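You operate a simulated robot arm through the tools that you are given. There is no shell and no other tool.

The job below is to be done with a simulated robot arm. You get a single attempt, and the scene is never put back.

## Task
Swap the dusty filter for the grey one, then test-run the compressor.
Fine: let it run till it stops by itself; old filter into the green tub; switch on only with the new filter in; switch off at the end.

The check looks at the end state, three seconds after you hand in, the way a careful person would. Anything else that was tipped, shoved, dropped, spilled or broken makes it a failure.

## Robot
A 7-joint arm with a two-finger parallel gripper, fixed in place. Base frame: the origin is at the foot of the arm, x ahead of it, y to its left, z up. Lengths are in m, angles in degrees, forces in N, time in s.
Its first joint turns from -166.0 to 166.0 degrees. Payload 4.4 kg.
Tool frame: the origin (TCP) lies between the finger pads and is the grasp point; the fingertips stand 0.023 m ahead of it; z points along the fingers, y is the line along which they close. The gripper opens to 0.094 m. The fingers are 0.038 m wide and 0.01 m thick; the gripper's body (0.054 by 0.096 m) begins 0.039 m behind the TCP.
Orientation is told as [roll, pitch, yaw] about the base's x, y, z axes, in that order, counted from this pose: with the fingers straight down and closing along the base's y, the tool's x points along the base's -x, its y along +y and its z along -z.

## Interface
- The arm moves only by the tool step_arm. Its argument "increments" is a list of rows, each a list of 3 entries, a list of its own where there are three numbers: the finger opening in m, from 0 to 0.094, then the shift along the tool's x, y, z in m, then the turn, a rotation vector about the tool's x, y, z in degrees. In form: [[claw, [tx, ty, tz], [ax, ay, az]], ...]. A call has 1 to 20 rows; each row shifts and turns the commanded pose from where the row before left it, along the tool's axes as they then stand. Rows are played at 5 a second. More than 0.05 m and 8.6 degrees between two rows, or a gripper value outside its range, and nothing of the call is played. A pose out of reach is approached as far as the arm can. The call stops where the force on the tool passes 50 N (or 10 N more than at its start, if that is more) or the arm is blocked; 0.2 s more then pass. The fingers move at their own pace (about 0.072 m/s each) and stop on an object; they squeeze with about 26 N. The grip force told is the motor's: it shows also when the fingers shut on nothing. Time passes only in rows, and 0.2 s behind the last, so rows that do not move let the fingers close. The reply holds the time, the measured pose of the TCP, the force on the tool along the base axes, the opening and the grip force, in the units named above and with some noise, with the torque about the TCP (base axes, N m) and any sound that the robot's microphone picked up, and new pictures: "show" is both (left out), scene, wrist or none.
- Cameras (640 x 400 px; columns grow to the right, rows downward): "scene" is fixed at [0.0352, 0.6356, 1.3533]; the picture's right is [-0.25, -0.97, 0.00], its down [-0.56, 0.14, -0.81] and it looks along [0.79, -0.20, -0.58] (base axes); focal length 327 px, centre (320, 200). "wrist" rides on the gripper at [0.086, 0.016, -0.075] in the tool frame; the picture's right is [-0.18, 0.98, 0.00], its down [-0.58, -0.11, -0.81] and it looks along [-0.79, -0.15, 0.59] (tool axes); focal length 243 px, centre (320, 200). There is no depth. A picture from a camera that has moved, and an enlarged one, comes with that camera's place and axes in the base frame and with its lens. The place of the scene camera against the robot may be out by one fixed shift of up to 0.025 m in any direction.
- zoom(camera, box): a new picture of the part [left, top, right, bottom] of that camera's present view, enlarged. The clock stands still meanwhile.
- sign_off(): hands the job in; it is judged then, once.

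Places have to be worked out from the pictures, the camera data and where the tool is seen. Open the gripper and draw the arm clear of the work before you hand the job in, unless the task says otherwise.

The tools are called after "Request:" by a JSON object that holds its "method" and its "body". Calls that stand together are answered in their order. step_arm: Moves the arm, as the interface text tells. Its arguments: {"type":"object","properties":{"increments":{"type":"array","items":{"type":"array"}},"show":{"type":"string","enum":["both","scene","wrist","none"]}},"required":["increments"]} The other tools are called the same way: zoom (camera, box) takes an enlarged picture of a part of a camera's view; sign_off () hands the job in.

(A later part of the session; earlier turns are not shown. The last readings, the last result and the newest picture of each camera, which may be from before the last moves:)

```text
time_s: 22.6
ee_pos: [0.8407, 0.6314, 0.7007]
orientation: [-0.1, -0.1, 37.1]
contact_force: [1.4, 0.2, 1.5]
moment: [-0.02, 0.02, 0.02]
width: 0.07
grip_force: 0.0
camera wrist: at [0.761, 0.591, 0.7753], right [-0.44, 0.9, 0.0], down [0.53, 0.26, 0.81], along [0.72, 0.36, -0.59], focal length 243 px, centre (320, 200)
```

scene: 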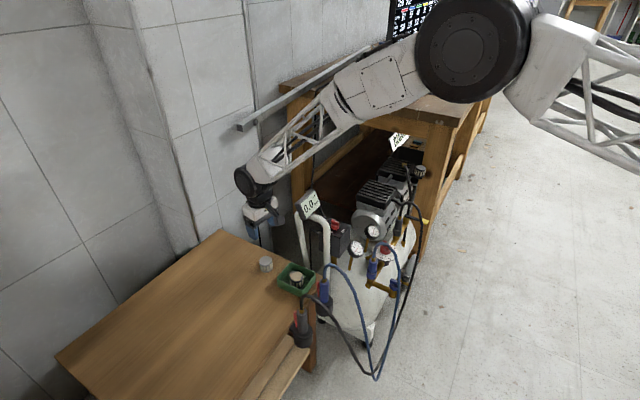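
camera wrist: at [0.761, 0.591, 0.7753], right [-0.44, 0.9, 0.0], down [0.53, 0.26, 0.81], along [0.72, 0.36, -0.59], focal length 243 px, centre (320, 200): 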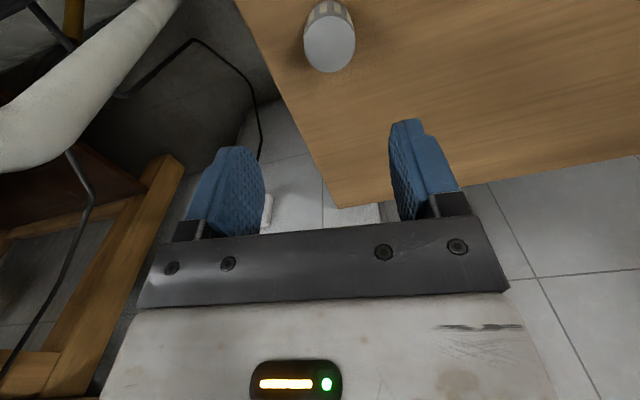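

The arm does reach this radius with the tool vertical. The view puts the new filter at (0.834, 0.637), so I trim by a few mm and lower partway.

Request:
{"method": "step_arm", "body": {"increments": [[0.07, [0.0023, 0.0081, 0.02], [0, 0, 0]], [0.07, [0, 0, 0.04], [0, 0, 0]], [0.07, [0, 0, 0.04], [0, 0, 0]]]}}

Request:
{"method": "zoom", "body": {"camera": "wrist", "box": [220, 80, 420, 240]}}

Request:
{"method": "zoom", "body": {"camera": "scene", "box": [220, 180, 340, 300]}}

```text
time_s: 23.4
ee_pos: [0.8332, 0.6361, 0.6014]
orientation: [0.0, -0.1, 36.9]
contact_force: [-0.4, 0.2, 1.6]
moment: [0.03, 0.01, -0.01]
width: 0.0702
grip_force: 0.1
camera wrist: at [0.754, 0.5958, 0.6772], right [-0.44, 0.9, 0.0], down [0.53, 0.26, 0.81], along [0.72, 0.36, -0.59], focal length 243 px, centre (320, 200)
```

scene: 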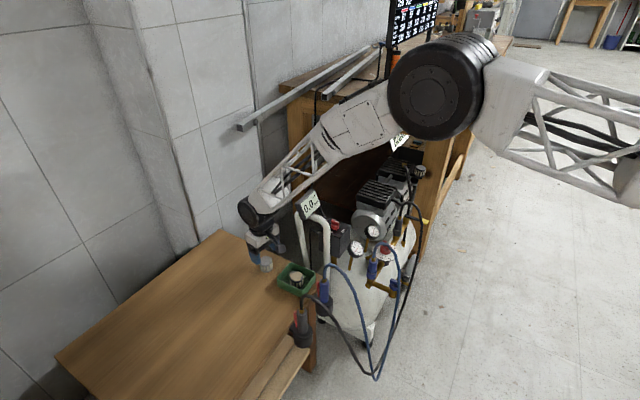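
wrist: 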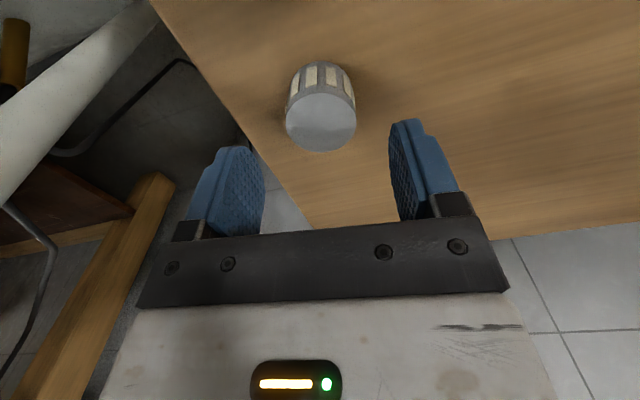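

```text
2.50 times, centred on (320, 160) of wrist
camera zoom: at [0.754, 0.5958, 0.6772], right [-0.44, 0.9, 0.0], down [0.53, 0.26, 0.81], along [0.72, 0.36, -0.59], focal length 606 px, centre (320, 300)
```

zoom: 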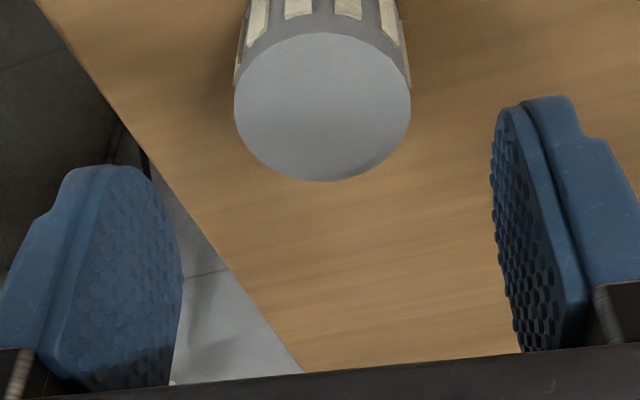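

```text
3.33 times, centred on (280, 240) of scene
camera zoom: at [0.0352, 0.6356, 1.3533], right [-0.25, -0.97, 0.0], down [-0.56, 0.14, -0.81], along [0.79, -0.2, -0.58], focal length 1089 px, centre (453, 67)
```

zoom: 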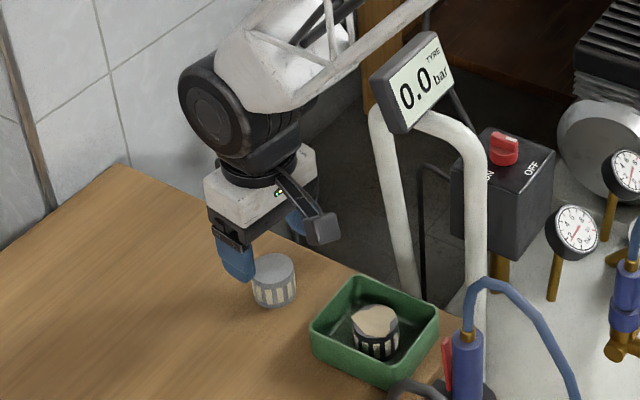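

Aligned on the filter within a millimetre or so. I descend to grip height (tips just above the table) and close.

Request:
{"method": "step_arm", "body": {"increments": [[0.07, [0, 0, 0.02], [0, 0, 0]], [0.07, [0, 0, 0.02], [0, 0, 0]], [0.07, [0, 0, 0.012], [0, 0, 0]], [0.07, [0, 0, 0.004], [0, 0, 0]], [0.07, [0, 0, 0], [0, 0, 0]]]}}

Request:
{"method": "zoom", "body": {"camera": "wrist", "box": [220, 80, 420, 240]}}

```text
time_s: 24.6
ee_pos: [0.8333, 0.6345, 0.5438]
orientation: [0.0, 0.0, 37.0]
contact_force: [0.5, 0.6, -0.7]
moment: [0.0, 0.02, -0.02]
width: 0.0701
grip_force: 0.0
camera wrist: at [0.7536, 0.5955, 0.6198], right [-0.44, 0.9, 0.0], down [0.53, 0.26, 0.81], along [0.72, 0.36, -0.59], focal length 243 px, centre (320, 200)
```

scene: 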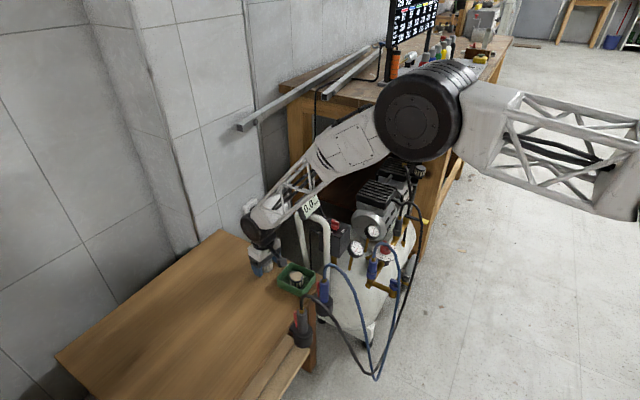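
wrist: 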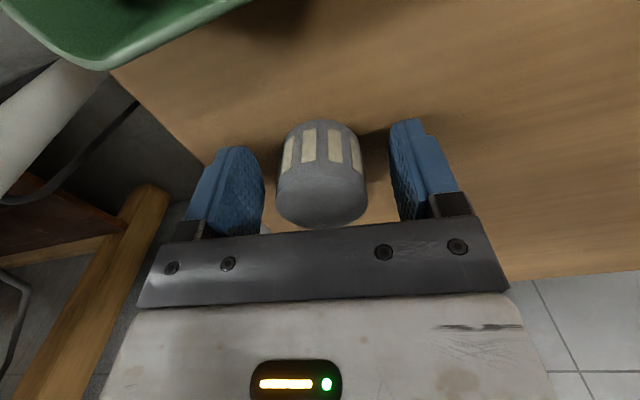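

```text
2.50 times, centred on (320, 160) of wrist
camera zoom: at [0.7536, 0.5955, 0.6198], right [-0.44, 0.9, 0.0], down [0.53, 0.26, 0.81], along [0.72, 0.36, -0.59], focal length 606 px, centre (320, 300)
```

zoom: 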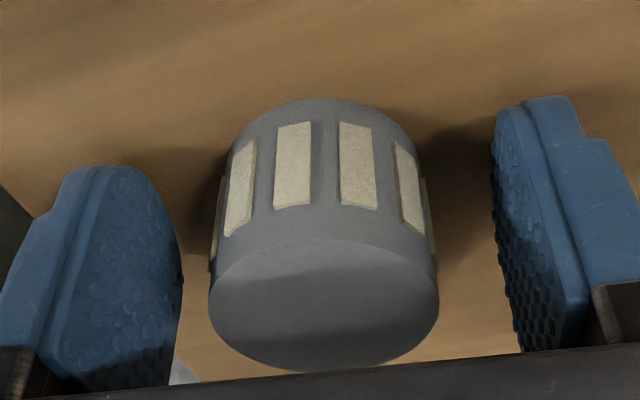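

The filter sits between the pads just as the old one did. I close on it and lift slightly.

Request:
{"method": "step_arm", "body": {"increments": [[0.03, [0, 0, 0], [0, 0, 0]], [0.03, [0, 0, 0], [0, 0, 0]], [0.03, [0, 0, 0], [0, 0, 0]], [0.03, [0, 0, 0], [0, 0, 0]]], "show": "wrist"}}

Request:
{"method": "zoom", "body": {"camera": "wrist", "box": [240, 80, 400, 240]}}

```text
time_s: 25.6
ee_pos: [0.8331, 0.6346, 0.5437]
orientation: [0.0, 0.1, 37.0]
contact_force: [-0.1, 0.0, 0.2]
moment: [0.03, 0.02, 0.01]
width: 0.0407
grip_force: 26.0
camera wrist: at [0.7536, 0.5954, 0.62], right [-0.44, 0.9, 0.0], down [0.53, 0.26, 0.81], along [0.72, 0.36, -0.59], focal length 243 px, centre (320, 200)
```

wrist: 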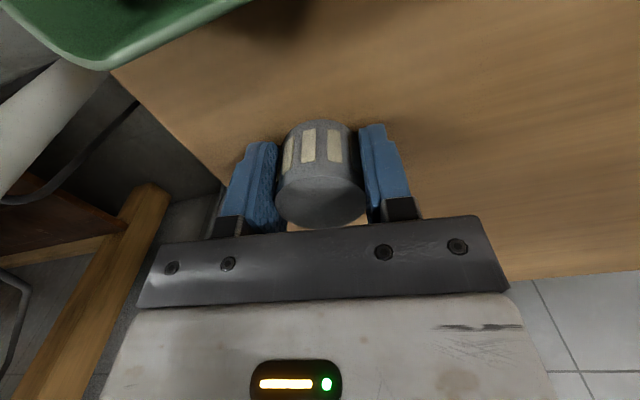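

```text
2.50 times, centred on (320, 160) of wrist
camera zoom: at [0.7536, 0.5954, 0.62], right [-0.44, 0.9, 0.0], down [0.53, 0.26, 0.81], along [0.72, 0.36, -0.59], focal length 606 px, centre (320, 300)
```

zoom: 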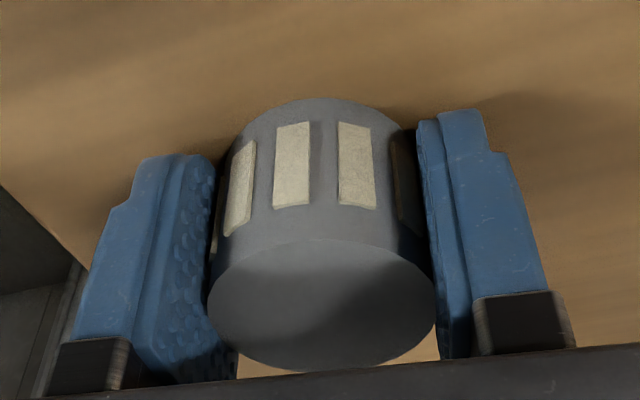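

Gripped at 40.7 mm, same width as the old one. I lift it straight up, then take it across at height back to above the socket.

Request:
{"method": "step_arm", "body": {"increments": [[0.03, [0, 0, -0.006], [0, 0, 0]], [0.03, [0, 0, -0.03], [0, 0, 0]], [0.03, [0, 0, -0.04], [0, 0, 0]], [0.03, [0, 0, -0.04], [0, 0, 0]], [0.03, [0, 0, -0.04], [0, 0, 0]], [0.03, [0, 0, -0.04], [0, 0, 0]], [0.03, [0, 0, -0.04], [0, 0, 0]], [0.03, [0, 0, -0.04], [0, 0, 0]], [0.03, [0, 0, -0.04], [0, 0, 0]], [0.03, [0, 0, -0.04], [0, 0, 0]]]}}

```text
time_s: 27.8
ee_pos: [0.8326, 0.6349, 0.8979]
orientation: [0.0, 0.1, 36.9]
contact_force: [-0.4, 0.0, -0.7]
moment: [0.02, -0.02, 0.02]
width: 0.0404
grip_force: 26.4
camera wrist: at [0.753, 0.5945, 0.9746], right [-0.44, 0.9, 0.0], down [0.53, 0.26, 0.81], along [0.72, 0.36, -0.59], focal length 243 px, centre (320, 200)
```

scene: 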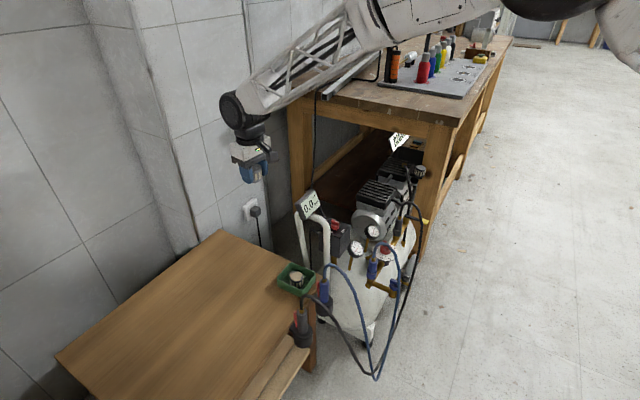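
wrist: 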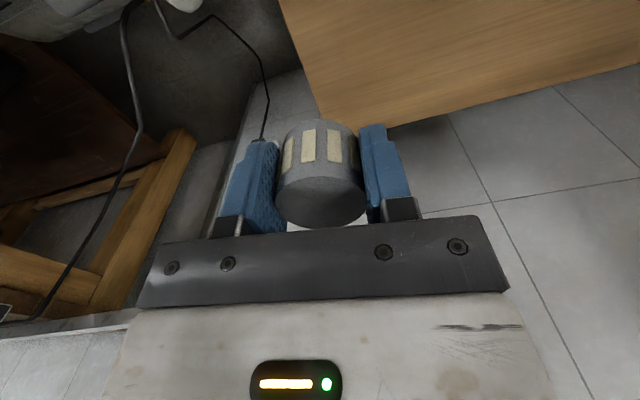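

Held securely. The display's cable runs away toward the bench, below this height, so the straight crossing at z≈0.90 is clear; I move above the socket and set yaw 41°.

Request:
{"method": "step_arm", "body": {"increments": [[0.03, [0.01952, -0.04018, 0], [0, 0, 0]], [0.03, [0.01952, -0.04018, 0], [0, 0, 0]], [0.03, [0.01952, -0.04018, 0], [0, 0, 0]], [0.03, [0.01952, -0.04018, 0], [0, 0, 0]], [0.03, [0.01952, -0.04018, 0], [0, 0, 0]], [0.03, [0.01952, -0.04018, 0], [0, 0, 0]], [0.03, [0.01952, -0.04018, 0], [0, 0, 0]], [0.03, [0.01952, -0.04018, 0], [0, 0, 0]], [0.03, [0.01952, -0.04018, 0], [0, 0, 0]], [0.03, [0.01952, -0.04018, 0], [0, 0, 0]], [0.03, [0.01952, -0.04018, 0], [0, 0, 0]], [0.03, [0.01952, -0.04018, 0], [0, 0, 0]], [0.03, [0, 0, 0], [0, 0, -4]], [0.03, [0, 0, 0.04], [0, 0, 0]], [0.03, [0, 0, 0.04], [0, 0, 0]]]}}

Request:
{"method": "zoom", "body": {"camera": "wrist", "box": [240, 0, 400, 100]}}

```text
time_s: 31.0
ee_pos: [0.9395, 0.108, 0.8211]
orientation: [0.0, -0.1, 41.1]
contact_force: [0.5, 0.1, 0.0]
moment: [0.05, 0.02, 0.0]
width: 0.0402
grip_force: 25.7
camera wrist: at [0.8623, 0.0633, 0.8967], right [-0.51, 0.86, 0.0], down [0.51, 0.3, 0.81], along [0.7, 0.41, -0.59], focal length 243 px, centre (320, 200)
```

scene: 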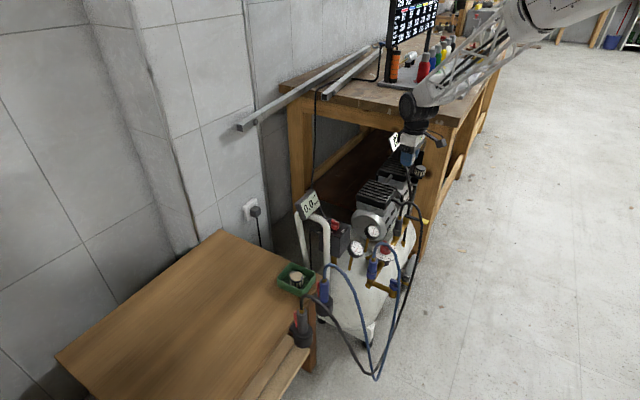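
wrist: 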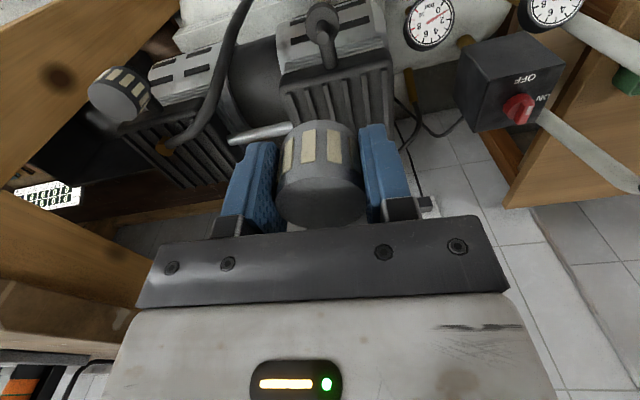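

```text
4.00 times, centred on (320, 50) of wrist
camera zoom: at [0.8623, 0.0633, 0.8967], right [-0.51, 0.86, 0.0], down [0.51, 0.3, 0.81], along [0.7, 0.41, -0.59], focal length 970 px, centre (320, 800)
```

zoom: 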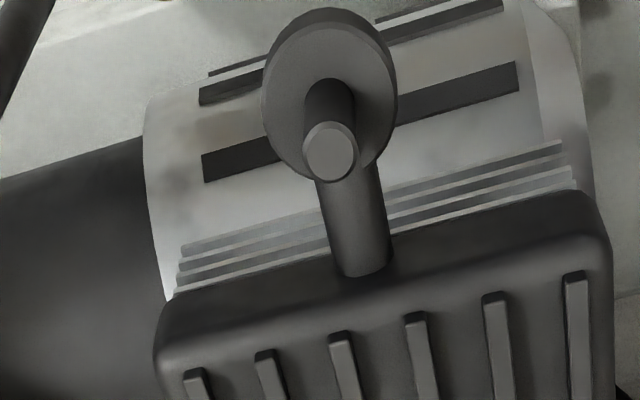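

The filter is above the pin, off by a couple of mm by dead reckoning and image. I trim that, lower to just above the pin, and let it settle.

Request:
{"method": "step_arm", "body": {"increments": [[0.03, [0.0014, 0.001, 0.04], [0, 0, 0]], [0.03, [0, 0, 0.04], [0, 0, 0]], [0.03, [0, 0, 0.025], [0, 0, 0]], [0.03, [0, 0, 0.01], [0, 0, 0]], [0.03, [0, 0, 0], [0, 0, 0]], [0.03, [0, 0, 0], [0, 0, 0]]]}}

Request:
{"method": "zoom", "body": {"camera": "wrist", "box": [240, 40, 400, 140]}}

Request:
{"method": "zoom", "body": {"camera": "scene", "box": [380, 160, 440, 220]}}

```text
time_s: 32.4
ee_pos: [0.9363, 0.1074, 0.7039]
orientation: [0.0, -0.1, 41.0]
contact_force: [0.0, 1.4, 0.5]
moment: [0.01, 0.01, 0.0]
width: 0.0405
grip_force: 26.2
camera wrist: at [0.859, 0.0632, 0.7807], right [-0.51, 0.86, 0.0], down [0.51, 0.3, 0.81], along [0.7, 0.41, -0.59], focal length 243 px, centre (320, 200)
```

scene: 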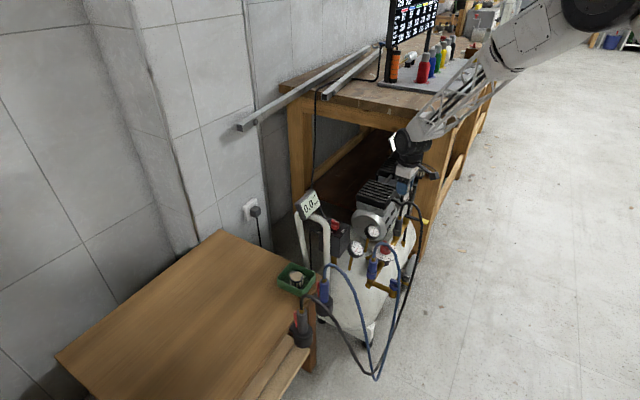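
wrist: 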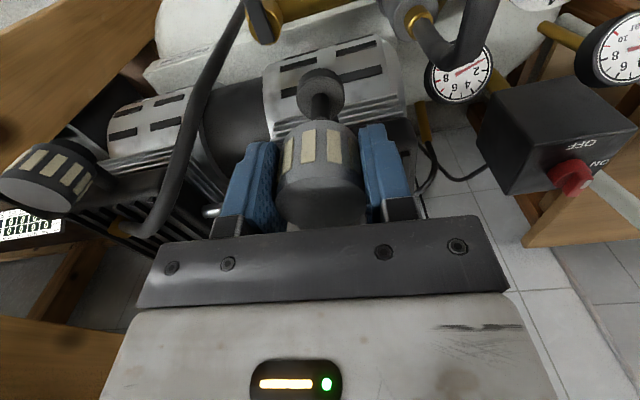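

```text
4.00 times, centred on (320, 90) of wrist
camera zoom: at [0.859, 0.0632, 0.7807], right [-0.51, 0.86, 0.0], down [0.51, 0.3, 0.81], along [0.7, 0.41, -0.59], focal length 970 px, centre (320, 640)
```

zoom: 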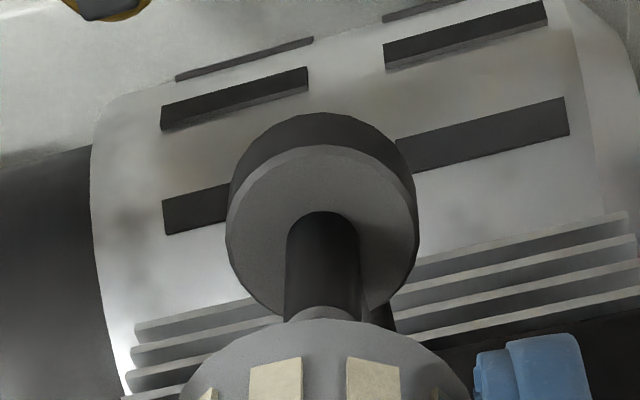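

```text
6.67 times, centred on (410, 190) of scene
camera zoom: at [0.0352, 0.6356, 1.3533], right [-0.25, -0.97, 0.0], down [-0.56, 0.14, -0.81], along [0.79, -0.2, -0.58], focal length 2178 px, centre (-280, 267)
```

zoom: 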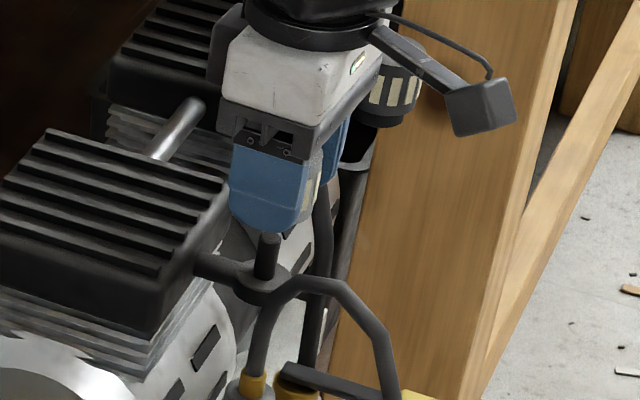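

Pin and filter are in line (both at column ~322) and depth agrees to about a millimetre. I descend in small steps, watching the force as the pin enters.

Request:
{"method": "step_arm", "body": {"increments": [[0.03, [0, 0, 0.008], [0, 0, 0]], [0.03, [0, 0, 0.006], [0, 0, 0]], [0.03, [0, 0, 0.003], [0, 0, 0]], [0.03, [0, 0, 0.003], [0, 0, 0]]], "show": "none"}}

```text
time_s: 33.4
ee_pos: [0.9354, 0.1097, 0.6853]
orientation: [0.0, 0.0, 41.0]
contact_force: [0.1, -0.3, -1.2]
moment: [-0.01, -0.02, 0.01]
width: 0.0402
grip_force: 26.0
```

Request:
{"method": "step_arm", "body": {"increments": [[0.03, [0, 0, 0.003], [0, 0, 0]], [0.03, [0, 0, 0.003], [0, 0, 0]]], "show": "wrist"}}

Request:
{"method": "zoom", "body": {"camera": "wrist", "box": [240, 60, 400, 160]}}

```text
time_s: 34.0
ee_pos: [0.9351, 0.1085, 0.6793]
orientation: [0.0, 0.0, 41.0]
contact_force: [0.7, 0.3, -0.1]
moment: [-0.01, -0.01, 0.0]
width: 0.0404
grip_force: 25.9
camera wrist: at [0.8586, 0.0635, 0.7553], right [-0.51, 0.86, 0.0], down [0.51, 0.3, 0.81], along [0.7, 0.41, -0.59], focal length 243 px, centre (320, 200)
```

wrist: 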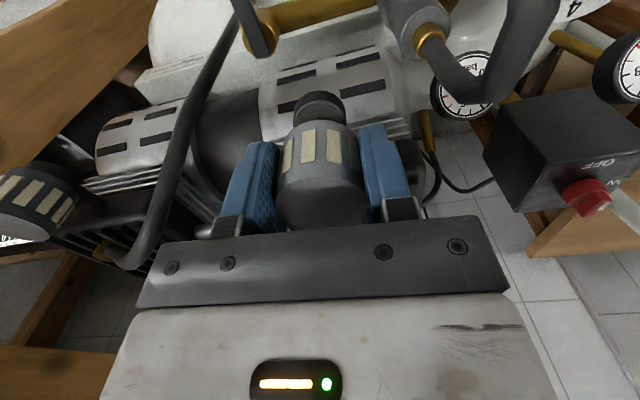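

```text
4.00 times, centred on (320, 110) of wrist
camera zoom: at [0.8586, 0.0635, 0.7553], right [-0.51, 0.86, 0.0], down [0.51, 0.3, 0.81], along [0.7, 0.41, -0.59], focal length 970 px, centre (320, 560)
```

zoom: 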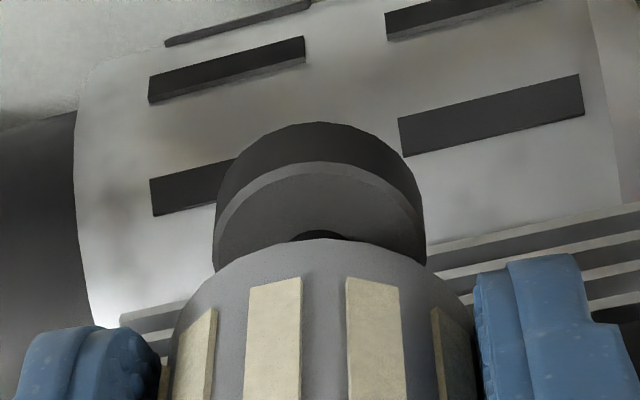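

No contact force and disc, pin and filter look coaxial. I continue down in small steps.

Request:
{"method": "step_arm", "body": {"increments": [[0.03, [0, 0, 0.003], [0, 0, 0]], [0.03, [0, 0, 0.003], [0, 0, 0]]], "show": "none"}}

Request:
{"method": "step_arm", "body": {"increments": [[0.03, [0, 0, 0.003], [0, 0, 0]], [0.03, [0, 0, 0.003], [0, 0, 0]]], "show": "none"}}

Request:
{"method": "step_arm", "body": {"increments": [[0.03, [0, 0, 0.003], [0, 0, 0]], [0.03, [0, 0, 0.0], [0, 0, 0]]]}}

Request:
{"method": "zoom", "body": {"camera": "wrist", "box": [240, 60, 400, 160]}}

```text
time_s: 34.6
ee_pos: [0.9341, 0.1082, 0.6745]
orientation: [0.1, 0.0, 40.9]
contact_force: [-0.7, 0.1, -0.3]
moment: [0.03, -0.01, -0.02]
width: 0.0405
grip_force: 26.7
```

```text
time_s: 35.2
ee_pos: [0.9343, 0.108, 0.6679]
orientation: [0.0, 0.0, 41.0]
contact_force: [0.2, -0.7, -0.6]
moment: [0.0, 0.01, -0.05]
width: 0.0403
grip_force: 25.9
```

```text
time_s: 35.8
ee_pos: [0.9355, 0.1084, 0.6655]
orientation: [0.0, -0.1, 41.1]
contact_force: [-1.1, 0.4, -0.1]
moment: [0.03, -0.02, 0.01]
width: 0.0406
grip_force: 26.1
camera wrist: at [0.8585, 0.0632, 0.7406], right [-0.51, 0.86, 0.0], down [0.51, 0.3, 0.81], along [0.7, 0.41, -0.59], focal length 243 px, centre (320, 200)
```

scene: 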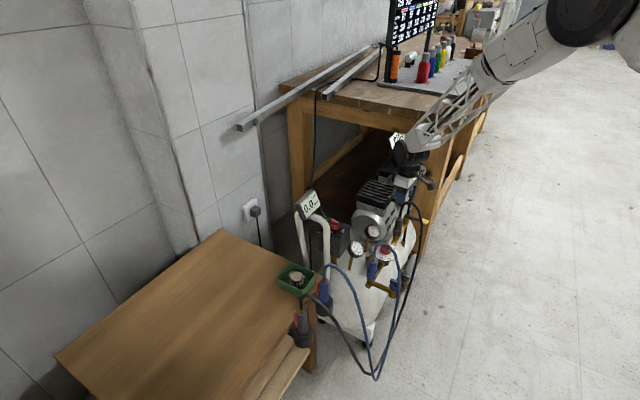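
wrist: 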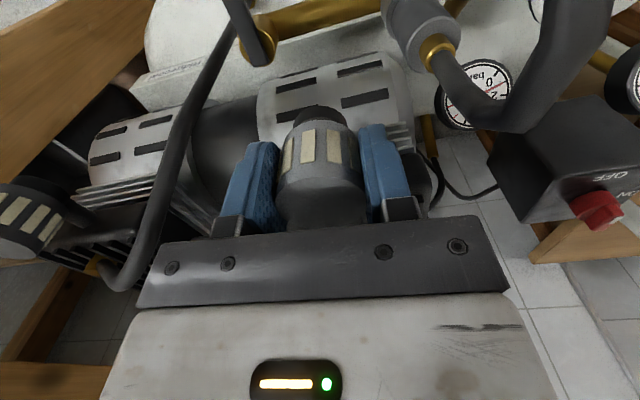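

```text
4.00 times, centred on (320, 110) of wrist
camera zoom: at [0.8585, 0.0632, 0.7406], right [-0.51, 0.86, 0.0], down [0.51, 0.3, 0.81], along [0.7, 0.41, -0.59], focal length 970 px, centre (320, 560)
```

zoom: 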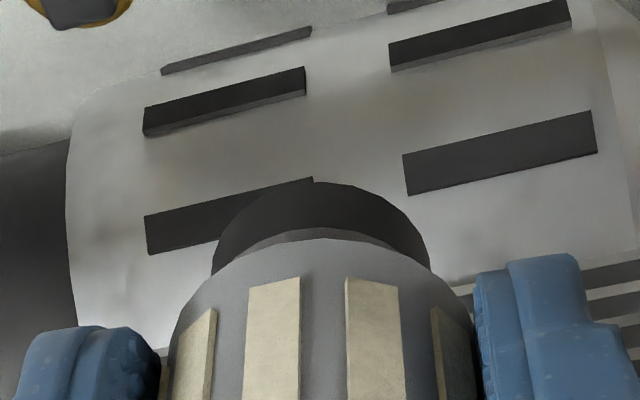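

The pin is clearly inside (filter bottom is below the pin's top with no force). I lower the final millimetres until it rests on the disc.

Request:
{"method": "step_arm", "body": {"increments": [[0.03, [0, 0, 0.002], [0, 0, 0]], [0.03, [0, 0, 0.002], [0, 0, 0]], [0.03, [0, 0, 0.002], [0, 0, 0]]], "show": "none"}}

Request:
{"method": "step_arm", "body": {"increments": [[0.03, [0, 0, 0.0015], [0, 0, 0]], [0.03, [0, 0, 0.0], [0, 0, 0]]], "show": "wrist"}}

Request:
{"method": "zoom", "body": {"camera": "wrist", "box": [240, 60, 400, 160]}}

```text
time_s: 36.6
ee_pos: [0.9356, 0.1076, 0.6616]
orientation: [0.0, -0.1, 41.0]
contact_force: [-22.0, -17.0, 27.0]
moment: [0.31, -0.2, -0.06]
width: 0.0404
grip_force: 25.8
```

```text
time_s: 37.0
ee_pos: [0.9362, 0.1079, 0.6597]
orientation: [-0.1, -0.1, 40.9]
contact_force: [-11.0, -2.1, 9.9]
moment: [0.2, -0.08, -0.02]
width: 0.0404
grip_force: 26.2
stopped in row 2: the force on the tool passed its limit at 52 N (the readings are from after the stop); the commanded pose is now the measured one
camera wrist: at [0.8589, 0.0634, 0.7353], right [-0.51, 0.86, 0.0], down [0.51, 0.3, 0.81], along [0.7, 0.41, -0.59], focal length 243 px, centre (320, 200)
```

wrist: 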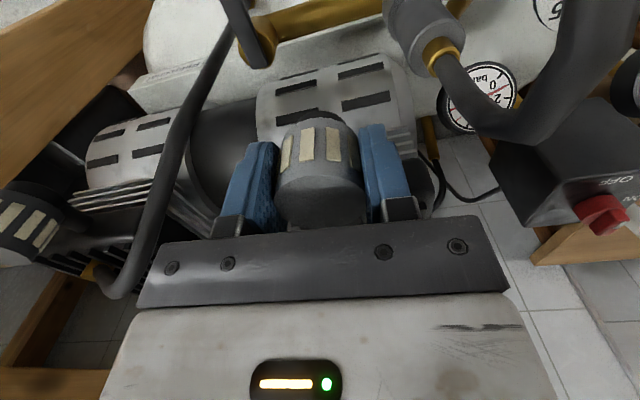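

```text
4.00 times, centred on (320, 110) of wrist
camera zoom: at [0.8589, 0.0634, 0.7353], right [-0.51, 0.86, 0.0], down [0.51, 0.3, 0.81], along [0.7, 0.41, -0.59], focal length 970 px, centre (320, 560)
```

zoom: 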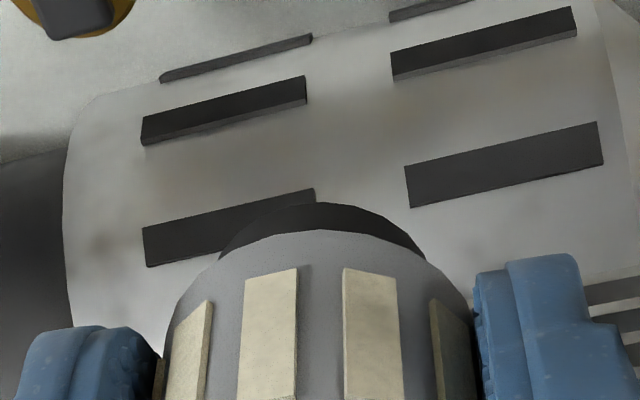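

The filter has bottomed on the disc (height matches the old one's seat, and the lateral push will vanish on release). I open the fingers and look.

Request:
{"method": "step_arm", "body": {"increments": [[0.05, [0, 0, 0], [0, 0, 0]], [0.07, [0, 0, 0], [0, 0, 0]], [0.07, [0, 0, 0], [0, 0, 0]]], "show": "wrist"}}

Request:
{"method": "zoom", "body": {"camera": "wrist", "box": [240, 80, 400, 240]}}

```text
time_s: 37.8
ee_pos: [0.9352, 0.1078, 0.6596]
orientation: [0.0, -0.2, 41.0]
contact_force: [0.4, 0.5, -0.7]
moment: [-0.01, -0.01, -0.01]
width: 0.07
grip_force: 0.1
camera wrist: at [0.8591, 0.0635, 0.7348], right [-0.51, 0.86, 0.0], down [0.51, 0.3, 0.81], along [0.7, 0.41, -0.59], focal length 243 px, centre (320, 200)
```

wrist: 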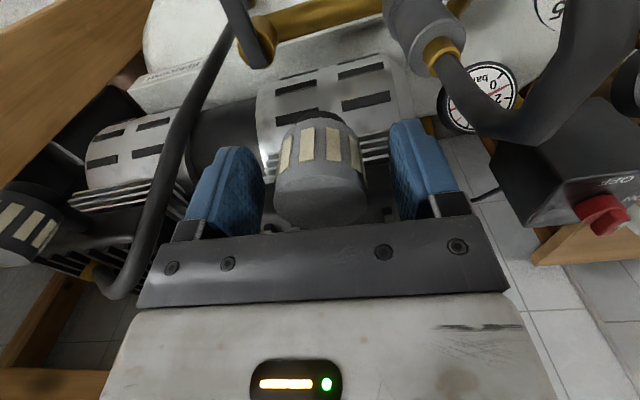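

```text
2.50 times, centred on (320, 160) of wrist
camera zoom: at [0.8591, 0.0635, 0.7348], right [-0.51, 0.86, 0.0], down [0.51, 0.3, 0.81], along [0.7, 0.41, -0.59], focal length 606 px, centre (320, 300)
```

zoom: 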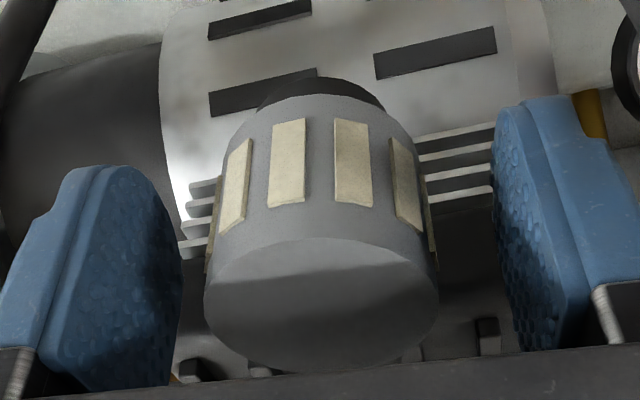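

The filter stays in place. I rise straight up to the height from which I viewed the old one, to compare the seating.

Request:
{"method": "step_arm", "body": {"increments": [[0.07, [0, 0, -0.01], [0, 0, 0]], [0.07, [0, 0, -0.02], [0, 0, 0]], [0.07, [0, 0, -0.03], [0, 0, 0]], [0.07, [0, 0, -0.04], [0, 0, 0]], [0.07, [0, 0, -0.04], [0, 0, 0]]]}}

Request:
{"method": "zoom", "body": {"camera": "wrist", "box": [240, 0, 400, 100]}}

Request:
{"method": "zoom", "body": {"camera": "scene", "box": [370, 155, 450, 205]}}

Request:
{"method": "zoom", "body": {"camera": "wrist", "box": [450, 30, 610, 190]}}

```text
time_s: 39.0
ee_pos: [0.9326, 0.1094, 0.7981]
orientation: [0.1, 0.0, 41.0]
contact_force: [-0.3, -0.9, -0.5]
moment: [0.03, 0.01, 0.03]
width: 0.0699
grip_force: 0.2
camera wrist: at [0.8569, 0.0634, 0.8735], right [-0.51, 0.86, 0.0], down [0.51, 0.3, 0.81], along [0.7, 0.41, -0.59], focal length 243 px, centre (320, 200)
```

scene: 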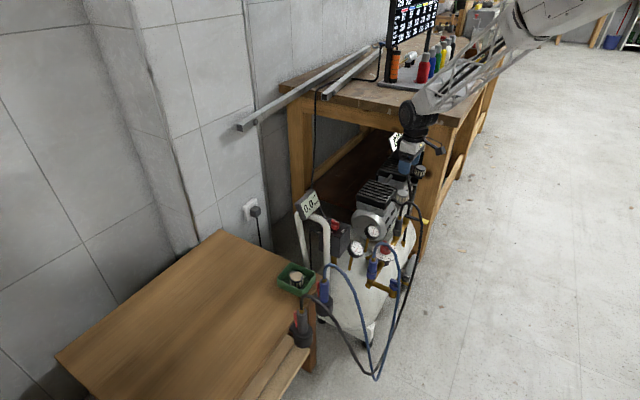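
wrist: 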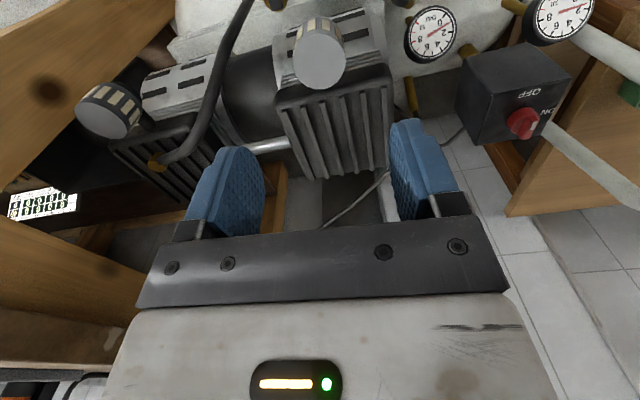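

```text
4.00 times, centred on (320, 50) of wrist
camera zoom: at [0.8569, 0.0634, 0.8735], right [-0.51, 0.86, 0.0], down [0.51, 0.3, 0.81], along [0.7, 0.41, -0.59], focal length 970 px, centre (320, 800)
```

zoom: 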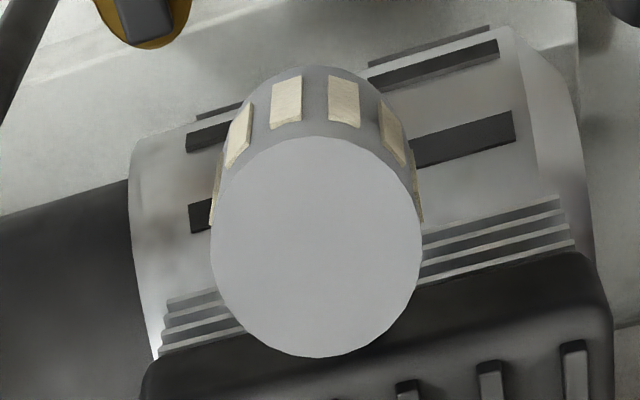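

```text
8.00 times, centred on (410, 180) of scene
camera zoom: at [0.0352, 0.6356, 1.3533], right [-0.25, -0.97, 0.0], down [-0.56, 0.14, -0.81], along [0.79, -0.2, -0.58], focal length 2613 px, centre (-400, 360)
```

zoom: 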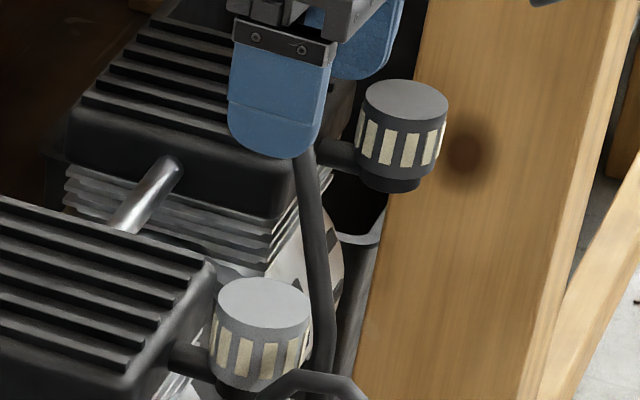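

```text
2.50 times, centred on (530, 110) of wrist
camera zoom: at [0.8569, 0.0634, 0.8735], right [-0.51, 0.86, 0.0], down [0.51, 0.3, 0.81], along [0.7, 0.41, -0.59], focal length 606 px, centre (-205, 425)
```

zoom: 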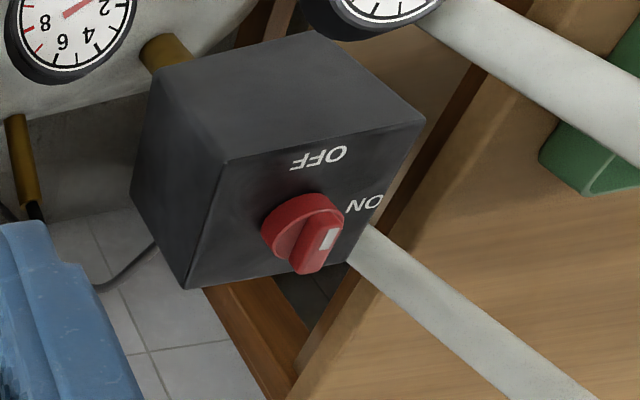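

The new filter sits where the old one did. I zoom tighter to make sure it's fully down and upright.

Request:
{"method": "zoom", "body": {"camera": "scene", "box": [390, 182, 422, 210]}}

Request:
{"method": "zoom", "body": {"camera": "wrist", "box": [280, 0, 360, 100]}}

```text
14.29 times, centred on (406, 196) of scene
camera zoom: at [0.0352, 0.6356, 1.3533], right [-0.25, -0.97, 0.0], down [-0.56, 0.14, -0.81], along [0.79, -0.2, -0.58], focal length 4667 px, centre (-909, 257)
```

zoom: 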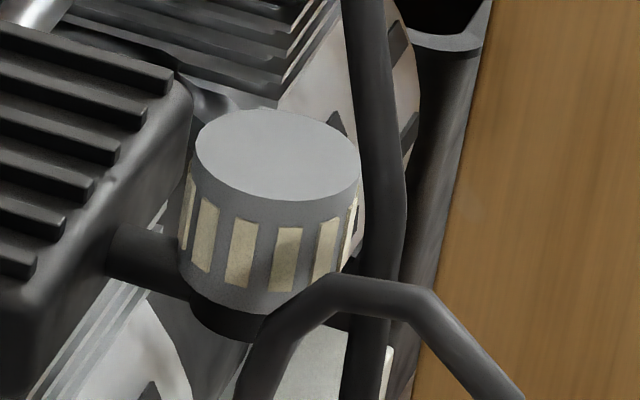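

```text
4.00 times, centred on (320, 50) of wrist
camera zoom: at [0.8569, 0.0634, 0.8735], right [-0.51, 0.86, 0.0], down [0.51, 0.3, 0.81], along [0.7, 0.41, -0.59], focal length 970 px, centre (320, 800)
```

zoom: 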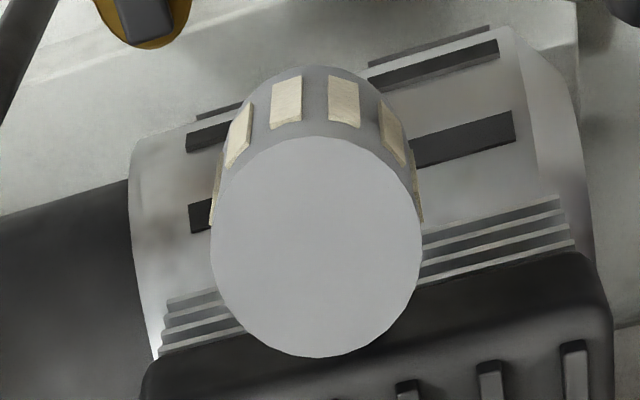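

The filter stands upright and its height matches the old one's seat to within about half a millimetre. Next is the switch: turning the knob needs 90° clockwise (from −u to −v), and the wrist camera would swing into the handle and display at the normal yaw, so I go up and test whether the hand can be turned the other way round (yaw +131° and beyond).

Request:
{"method": "step_arm", "body": {"increments": [[0.05, [-0.0127, 0.0375, -0.015], [0, 0, 0]], [0.05, [-0.0127, 0.0375, -0.015], [0, 0, 0]], [0.05, [-0.0127, 0.0375, -0.015], [0, 0, 0]], [0.05, [-0.0127, 0.0375, -0.015], [0, 0, 0]], [0.05, [-0.0127, 0.0375, -0.015], [0, 0, 0]], [0.05, [-0.0127, 0.0375, -0.015], [0, 0, 0]], [0.05, [0, 0, 0], [0, 0, -8]], [0.05, [0, 0, 0], [0, 0, -8]], [0.05, [0, 0, 0], [0, 0, -8]], [0.05, [0, 0, 0], [0, 0, -8]], [0.05, [0, 0, 0], [0, 0, -8]], [0.05, [0, 0, 0], [0, 0, -8]], [0.05, [0, 0, 0], [0, 0, -8]], [0.05, [0, 0, 0], [0, 0, -8]], [0.05, [0, 0, 0], [0, 0, -8]], [0.05, [0, 0, 0], [0, 0, -8]], [0.05, [0, 0, 0], [0, 0, -8]]]}}

```text
time_s: 42.6
ee_pos: [0.846, 0.3288, 0.8895]
orientation: [-0.1, 0.2, 129.2]
contact_force: [0.2, 0.9, 0.1]
moment: [-0.01, 0.03, -0.01]
width: 0.0498
grip_force: 0.1
camera wrist: at [0.8871, 0.2507, 0.9651], right [-0.88, -0.48, 0.0], down [-0.28, 0.52, 0.81], along [-0.38, 0.71, -0.59], focal length 243 px, centre (320, 200)
```

scene: 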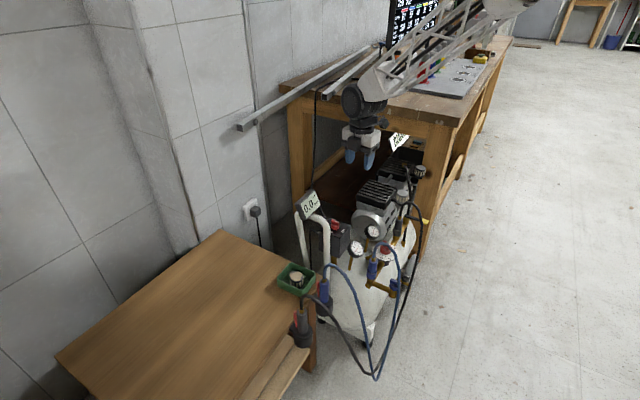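
wrist: 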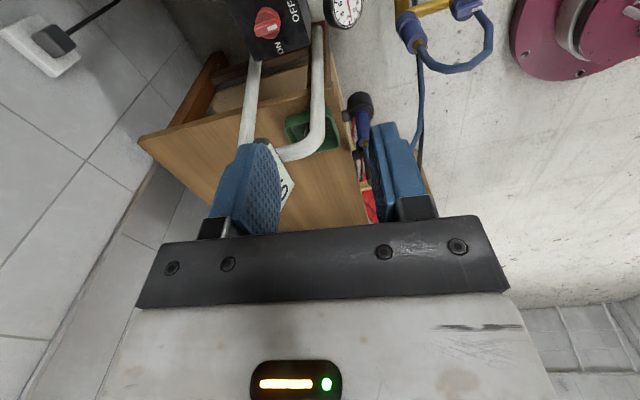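

Yaw 129° works and gives a fine view. I zoom on the switch and handle from here.

Request:
{"method": "zoom", "body": {"camera": "wrist", "box": [220, 0, 350, 80]}}

Request:
{"method": "zoom", "body": {"camera": "wrist", "box": [220, 50, 380, 220]}}

```text
4.92 times, centred on (285, 40) of wrist
camera zoom: at [0.8871, 0.2507, 0.9651], right [-0.88, -0.48, 0.0], down [-0.28, 0.52, 0.81], along [-0.38, 0.71, -0.59], focal length 1194 px, centre (492, 988)
```

zoom: 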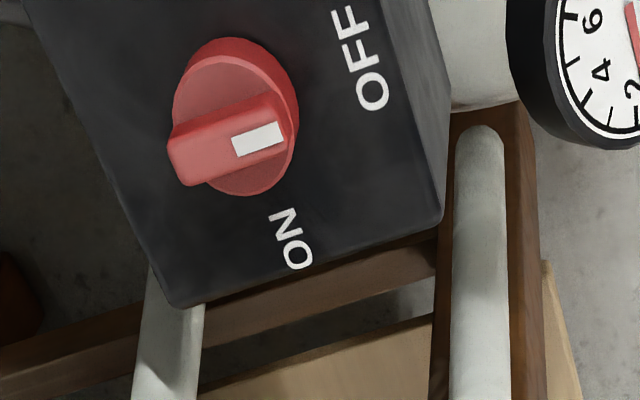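

```text
2.35 times, centred on (300, 135) of wrist
camera zoom: at [0.8871, 0.2507, 0.9651], right [-0.88, -0.48, 0.0], down [-0.28, 0.52, 0.81], along [-0.38, 0.71, -0.59], focal length 571 px, centre (367, 353)
```

zoom: 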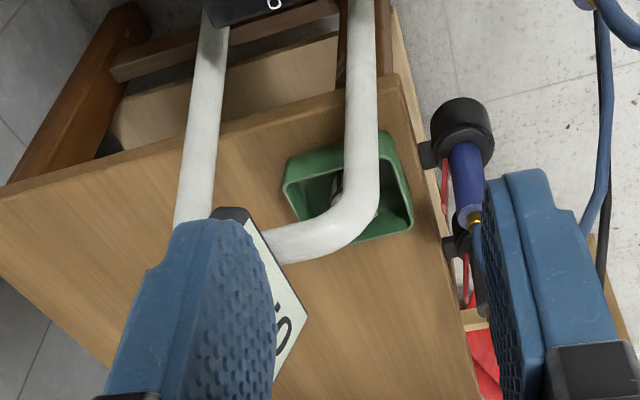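

The white mark points at OFF, ON lies 90° clockwise (toward −v), ridge top centre is about (0.891, 0.382, 0.624). I test turning on to yaw ≈221°, which would let me turn the knob with the camera on the free side.

Request:
{"method": "step_arm", "body": {"increments": [[0.05, [0, 0, 0], [0, 0, -8]], [0.05, [0, 0, 0], [0, 0, -8]], [0.05, [0, 0, 0], [0, 0, -8]], [0.05, [0, 0, 0], [0, 0, -8]], [0.05, [0, 0, 0], [0, 0, -8]], [0.05, [0, 0, 0], [0, 0, -8]]], "show": "none"}}

```text
time_s: 44.0
ee_pos: [0.844, 0.3277, 0.8892]
orientation: [0.0, 0.1, 177.1]
contact_force: [0.4, -0.1, -0.1]
moment: [0.01, 0.01, 0.0]
width: 0.0498
grip_force: 0.2
```

Request:
{"method": "step_arm", "body": {"increments": [[0.05, [0, 0, 0], [0, 0, -8]], [0.05, [0, 0, 0], [0, 0, -8]], [0.05, [0, 0, 0], [0, 0, -8]], [0.05, [0, 0, 0], [0, 0, -8]], [0.05, [0, 0, 0], [0, 0, -8]], [0.05, [0, 0, 0], [0, 0, -4]]]}}

```text
time_s: 45.4
ee_pos: [0.8493, 0.3389, 0.8983]
orientation: [1.2, 0.2, -164.1]
contact_force: [-0.1, 0.1, 0.0]
moment: [0.01, -0.01, -0.01]
width: 0.0502
grip_force: 0.1
out of reach, approached as far as the arm can: row 3, 4, 5, 6
camera wrist: at [0.9343, 0.3486, 0.9743], right [0.09, -1.0, 0.02], down [-0.6, -0.04, 0.8], along [-0.8, -0.09, -0.6], focal length 243 px, centre (320, 200)
```

scene: 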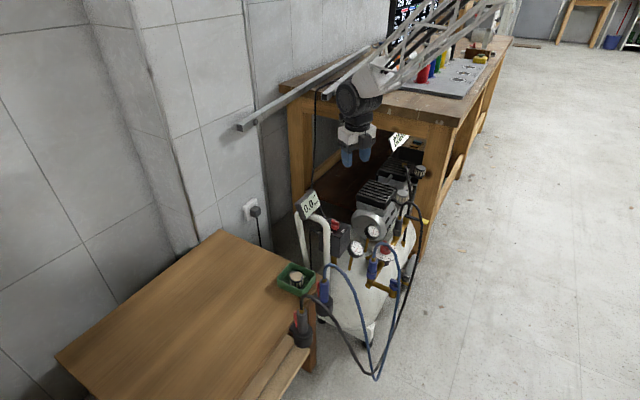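
wrist: 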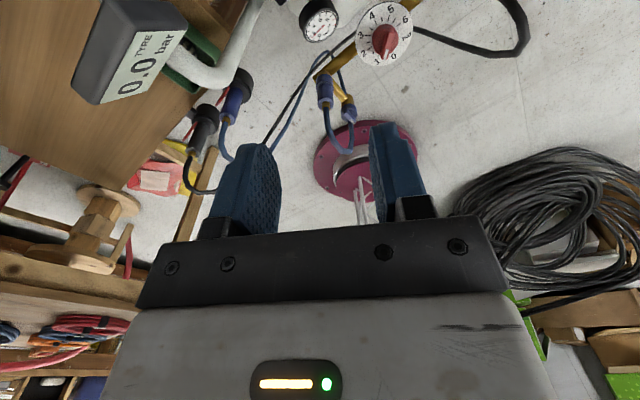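

The wrist limit lies near yaw 195°. I look at the display from this view, since it sets the clearance for working at the knob.

Request:
{"method": "zoom", "body": {"camera": "wrist", "box": [60, 0, 260, 125]}}

Request:
{"method": "zoom", "body": {"camera": "scene", "box": [290, 180, 370, 240]}}

```text
3.20 times, centred on (160, 62) of wrist
camera zoom: at [0.9343, 0.3486, 0.9743], right [0.09, -1.0, 0.02], down [-0.6, -0.04, 0.8], along [-0.8, -0.09, -0.6], focal length 776 px, centre (832, 640)
```

zoom: 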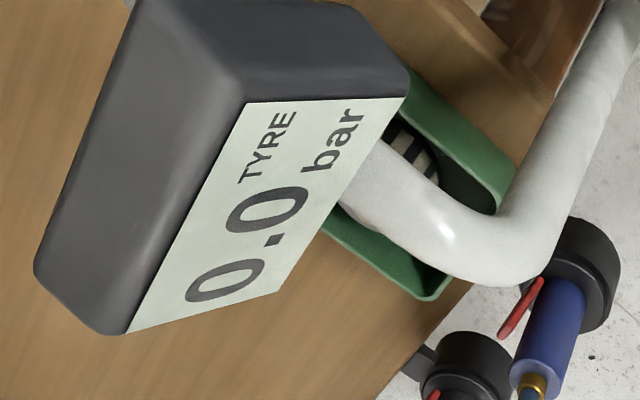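

```text
6.67 times, centred on (330, 210) of scene
camera zoom: at [0.0352, 0.6356, 1.3533], right [-0.25, -0.97, 0.0], down [-0.56, 0.14, -0.81], along [0.79, -0.2, -0.58], focal length 2178 px, centre (253, 133)
```

zoom: 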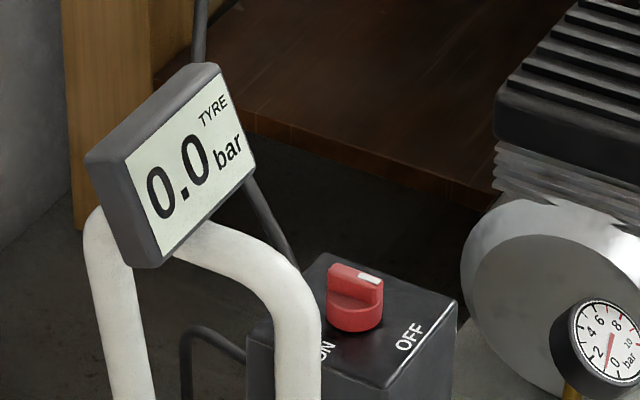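

The display's nearest edge is at about (0.848, 0.446, 0.737), leaving roughly 2 cm beside the hand at the knob. I back off from the joint limit first and read where the pose really is.

Request:
{"method": "step_arm", "body": {"increments": [[0.06, [0, 0, 0], [0, 0, 8]], [0.06, [0, 0, 0], [0, 0, 8]], [0.06, [0, 0, 0], [0, 0, 0]]], "show": "none"}}

```text
time_s: 46.2
ee_pos: [0.8481, 0.3405, 0.8995]
orientation: [1.1, 0.5, 179.8]
contact_force: [-0.6, 0.1, 0.5]
moment: [-0.05, -0.02, 0.01]
width: 0.0598
grip_force: 0.1
```

Commanded pose now equals the measured one, slightly tilted. I level it, set yaw 187°, and move over the knob at z≈0.75 to check alignment before going lower.

Request:
{"method": "step_arm", "body": {"increments": [[0.06, [0, 0, 0], [1.1, -0.5, -7]], [0.06, [0.0238, -0.0182, 0], [0, 0, 0]], [0.06, [0.0237, -0.0181, 0], [0, 0, 0]], [0.06, [0, 0, 0.04], [0, 0, 0]], [0.06, [0, 0, 0.04], [0, 0, 0]], [0.06, [0, 0, 0.04], [0, 0, 0]], [0.06, [0, 0, 0.025], [0, 0, 0]], [0.06, [0, 0, 0], [0, 0, 0]]]}}

Request:
{"method": "zoom", "body": {"camera": "wrist", "box": [220, 0, 420, 125]}}

Request:
{"method": "zoom", "body": {"camera": "scene", "box": [280, 140, 400, 260]}}

```text
time_s: 48.0
ee_pos: [0.8923, 0.3796, 0.7528]
orientation: [0.0, 0.0, -173.1]
contact_force: [-0.9, 0.3, -0.9]
moment: [-0.02, 0.02, 0.0]
width: 0.0598
grip_force: 0.1
camera wrist: at [0.979, 0.3734, 0.8278], right [-0.07, -1.0, 0.0], down [-0.59, 0.04, 0.81], along [-0.8, 0.05, -0.59], focal length 243 px, centre (320, 200)
```

scene: 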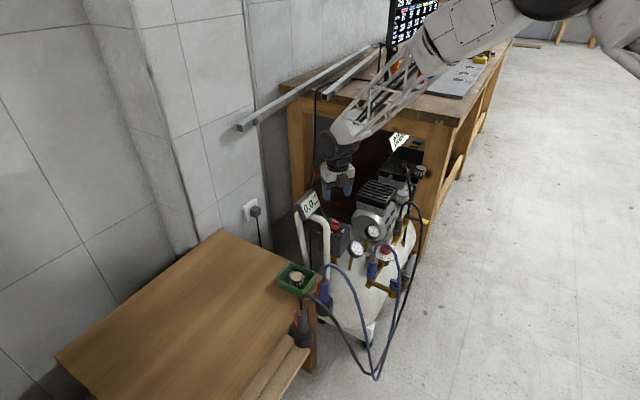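
wrist: 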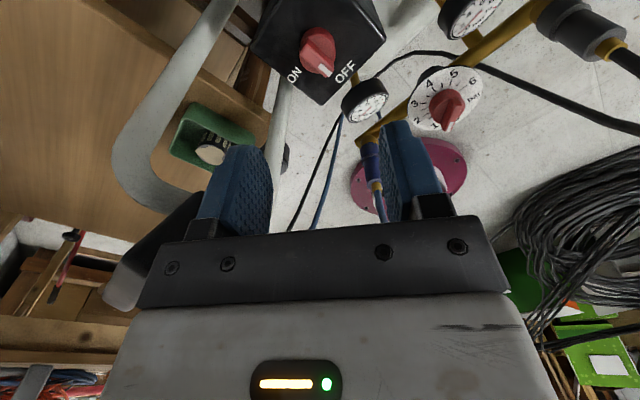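

```text
3.20 times, centred on (320, 62) of wrist
camera zoom: at [0.979, 0.3734, 0.8278], right [-0.07, -1.0, 0.0], down [-0.59, 0.04, 0.81], along [-0.8, 0.05, -0.59], focal length 776 px, centre (320, 640)
```

zoom: 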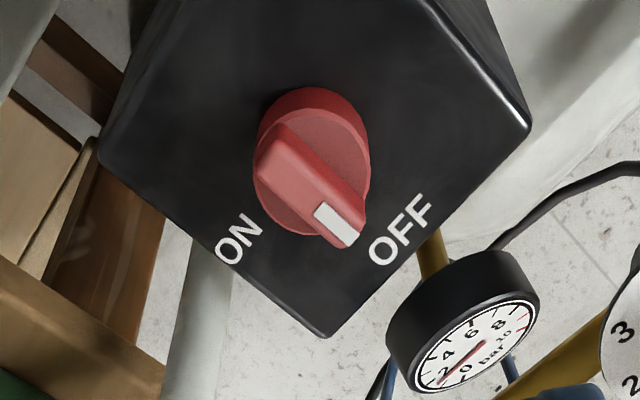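

```text
3.33 times, centred on (340, 200) of scene
camera zoom: at [0.0352, 0.6356, 1.3533], right [-0.25, -0.97, 0.0], down [-0.56, 0.14, -0.81], along [0.79, -0.2, -0.58], focal length 1089 px, centre (253, 200)
```

zoom: 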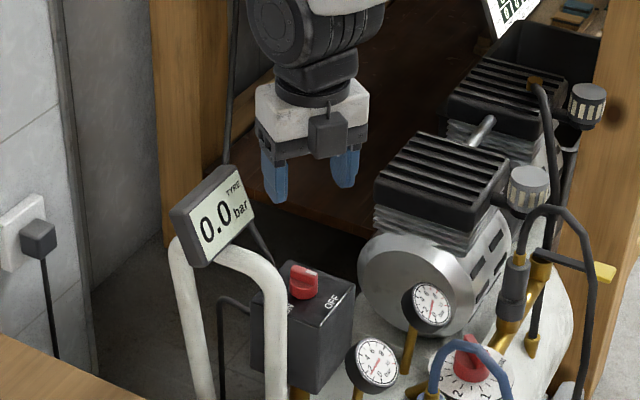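

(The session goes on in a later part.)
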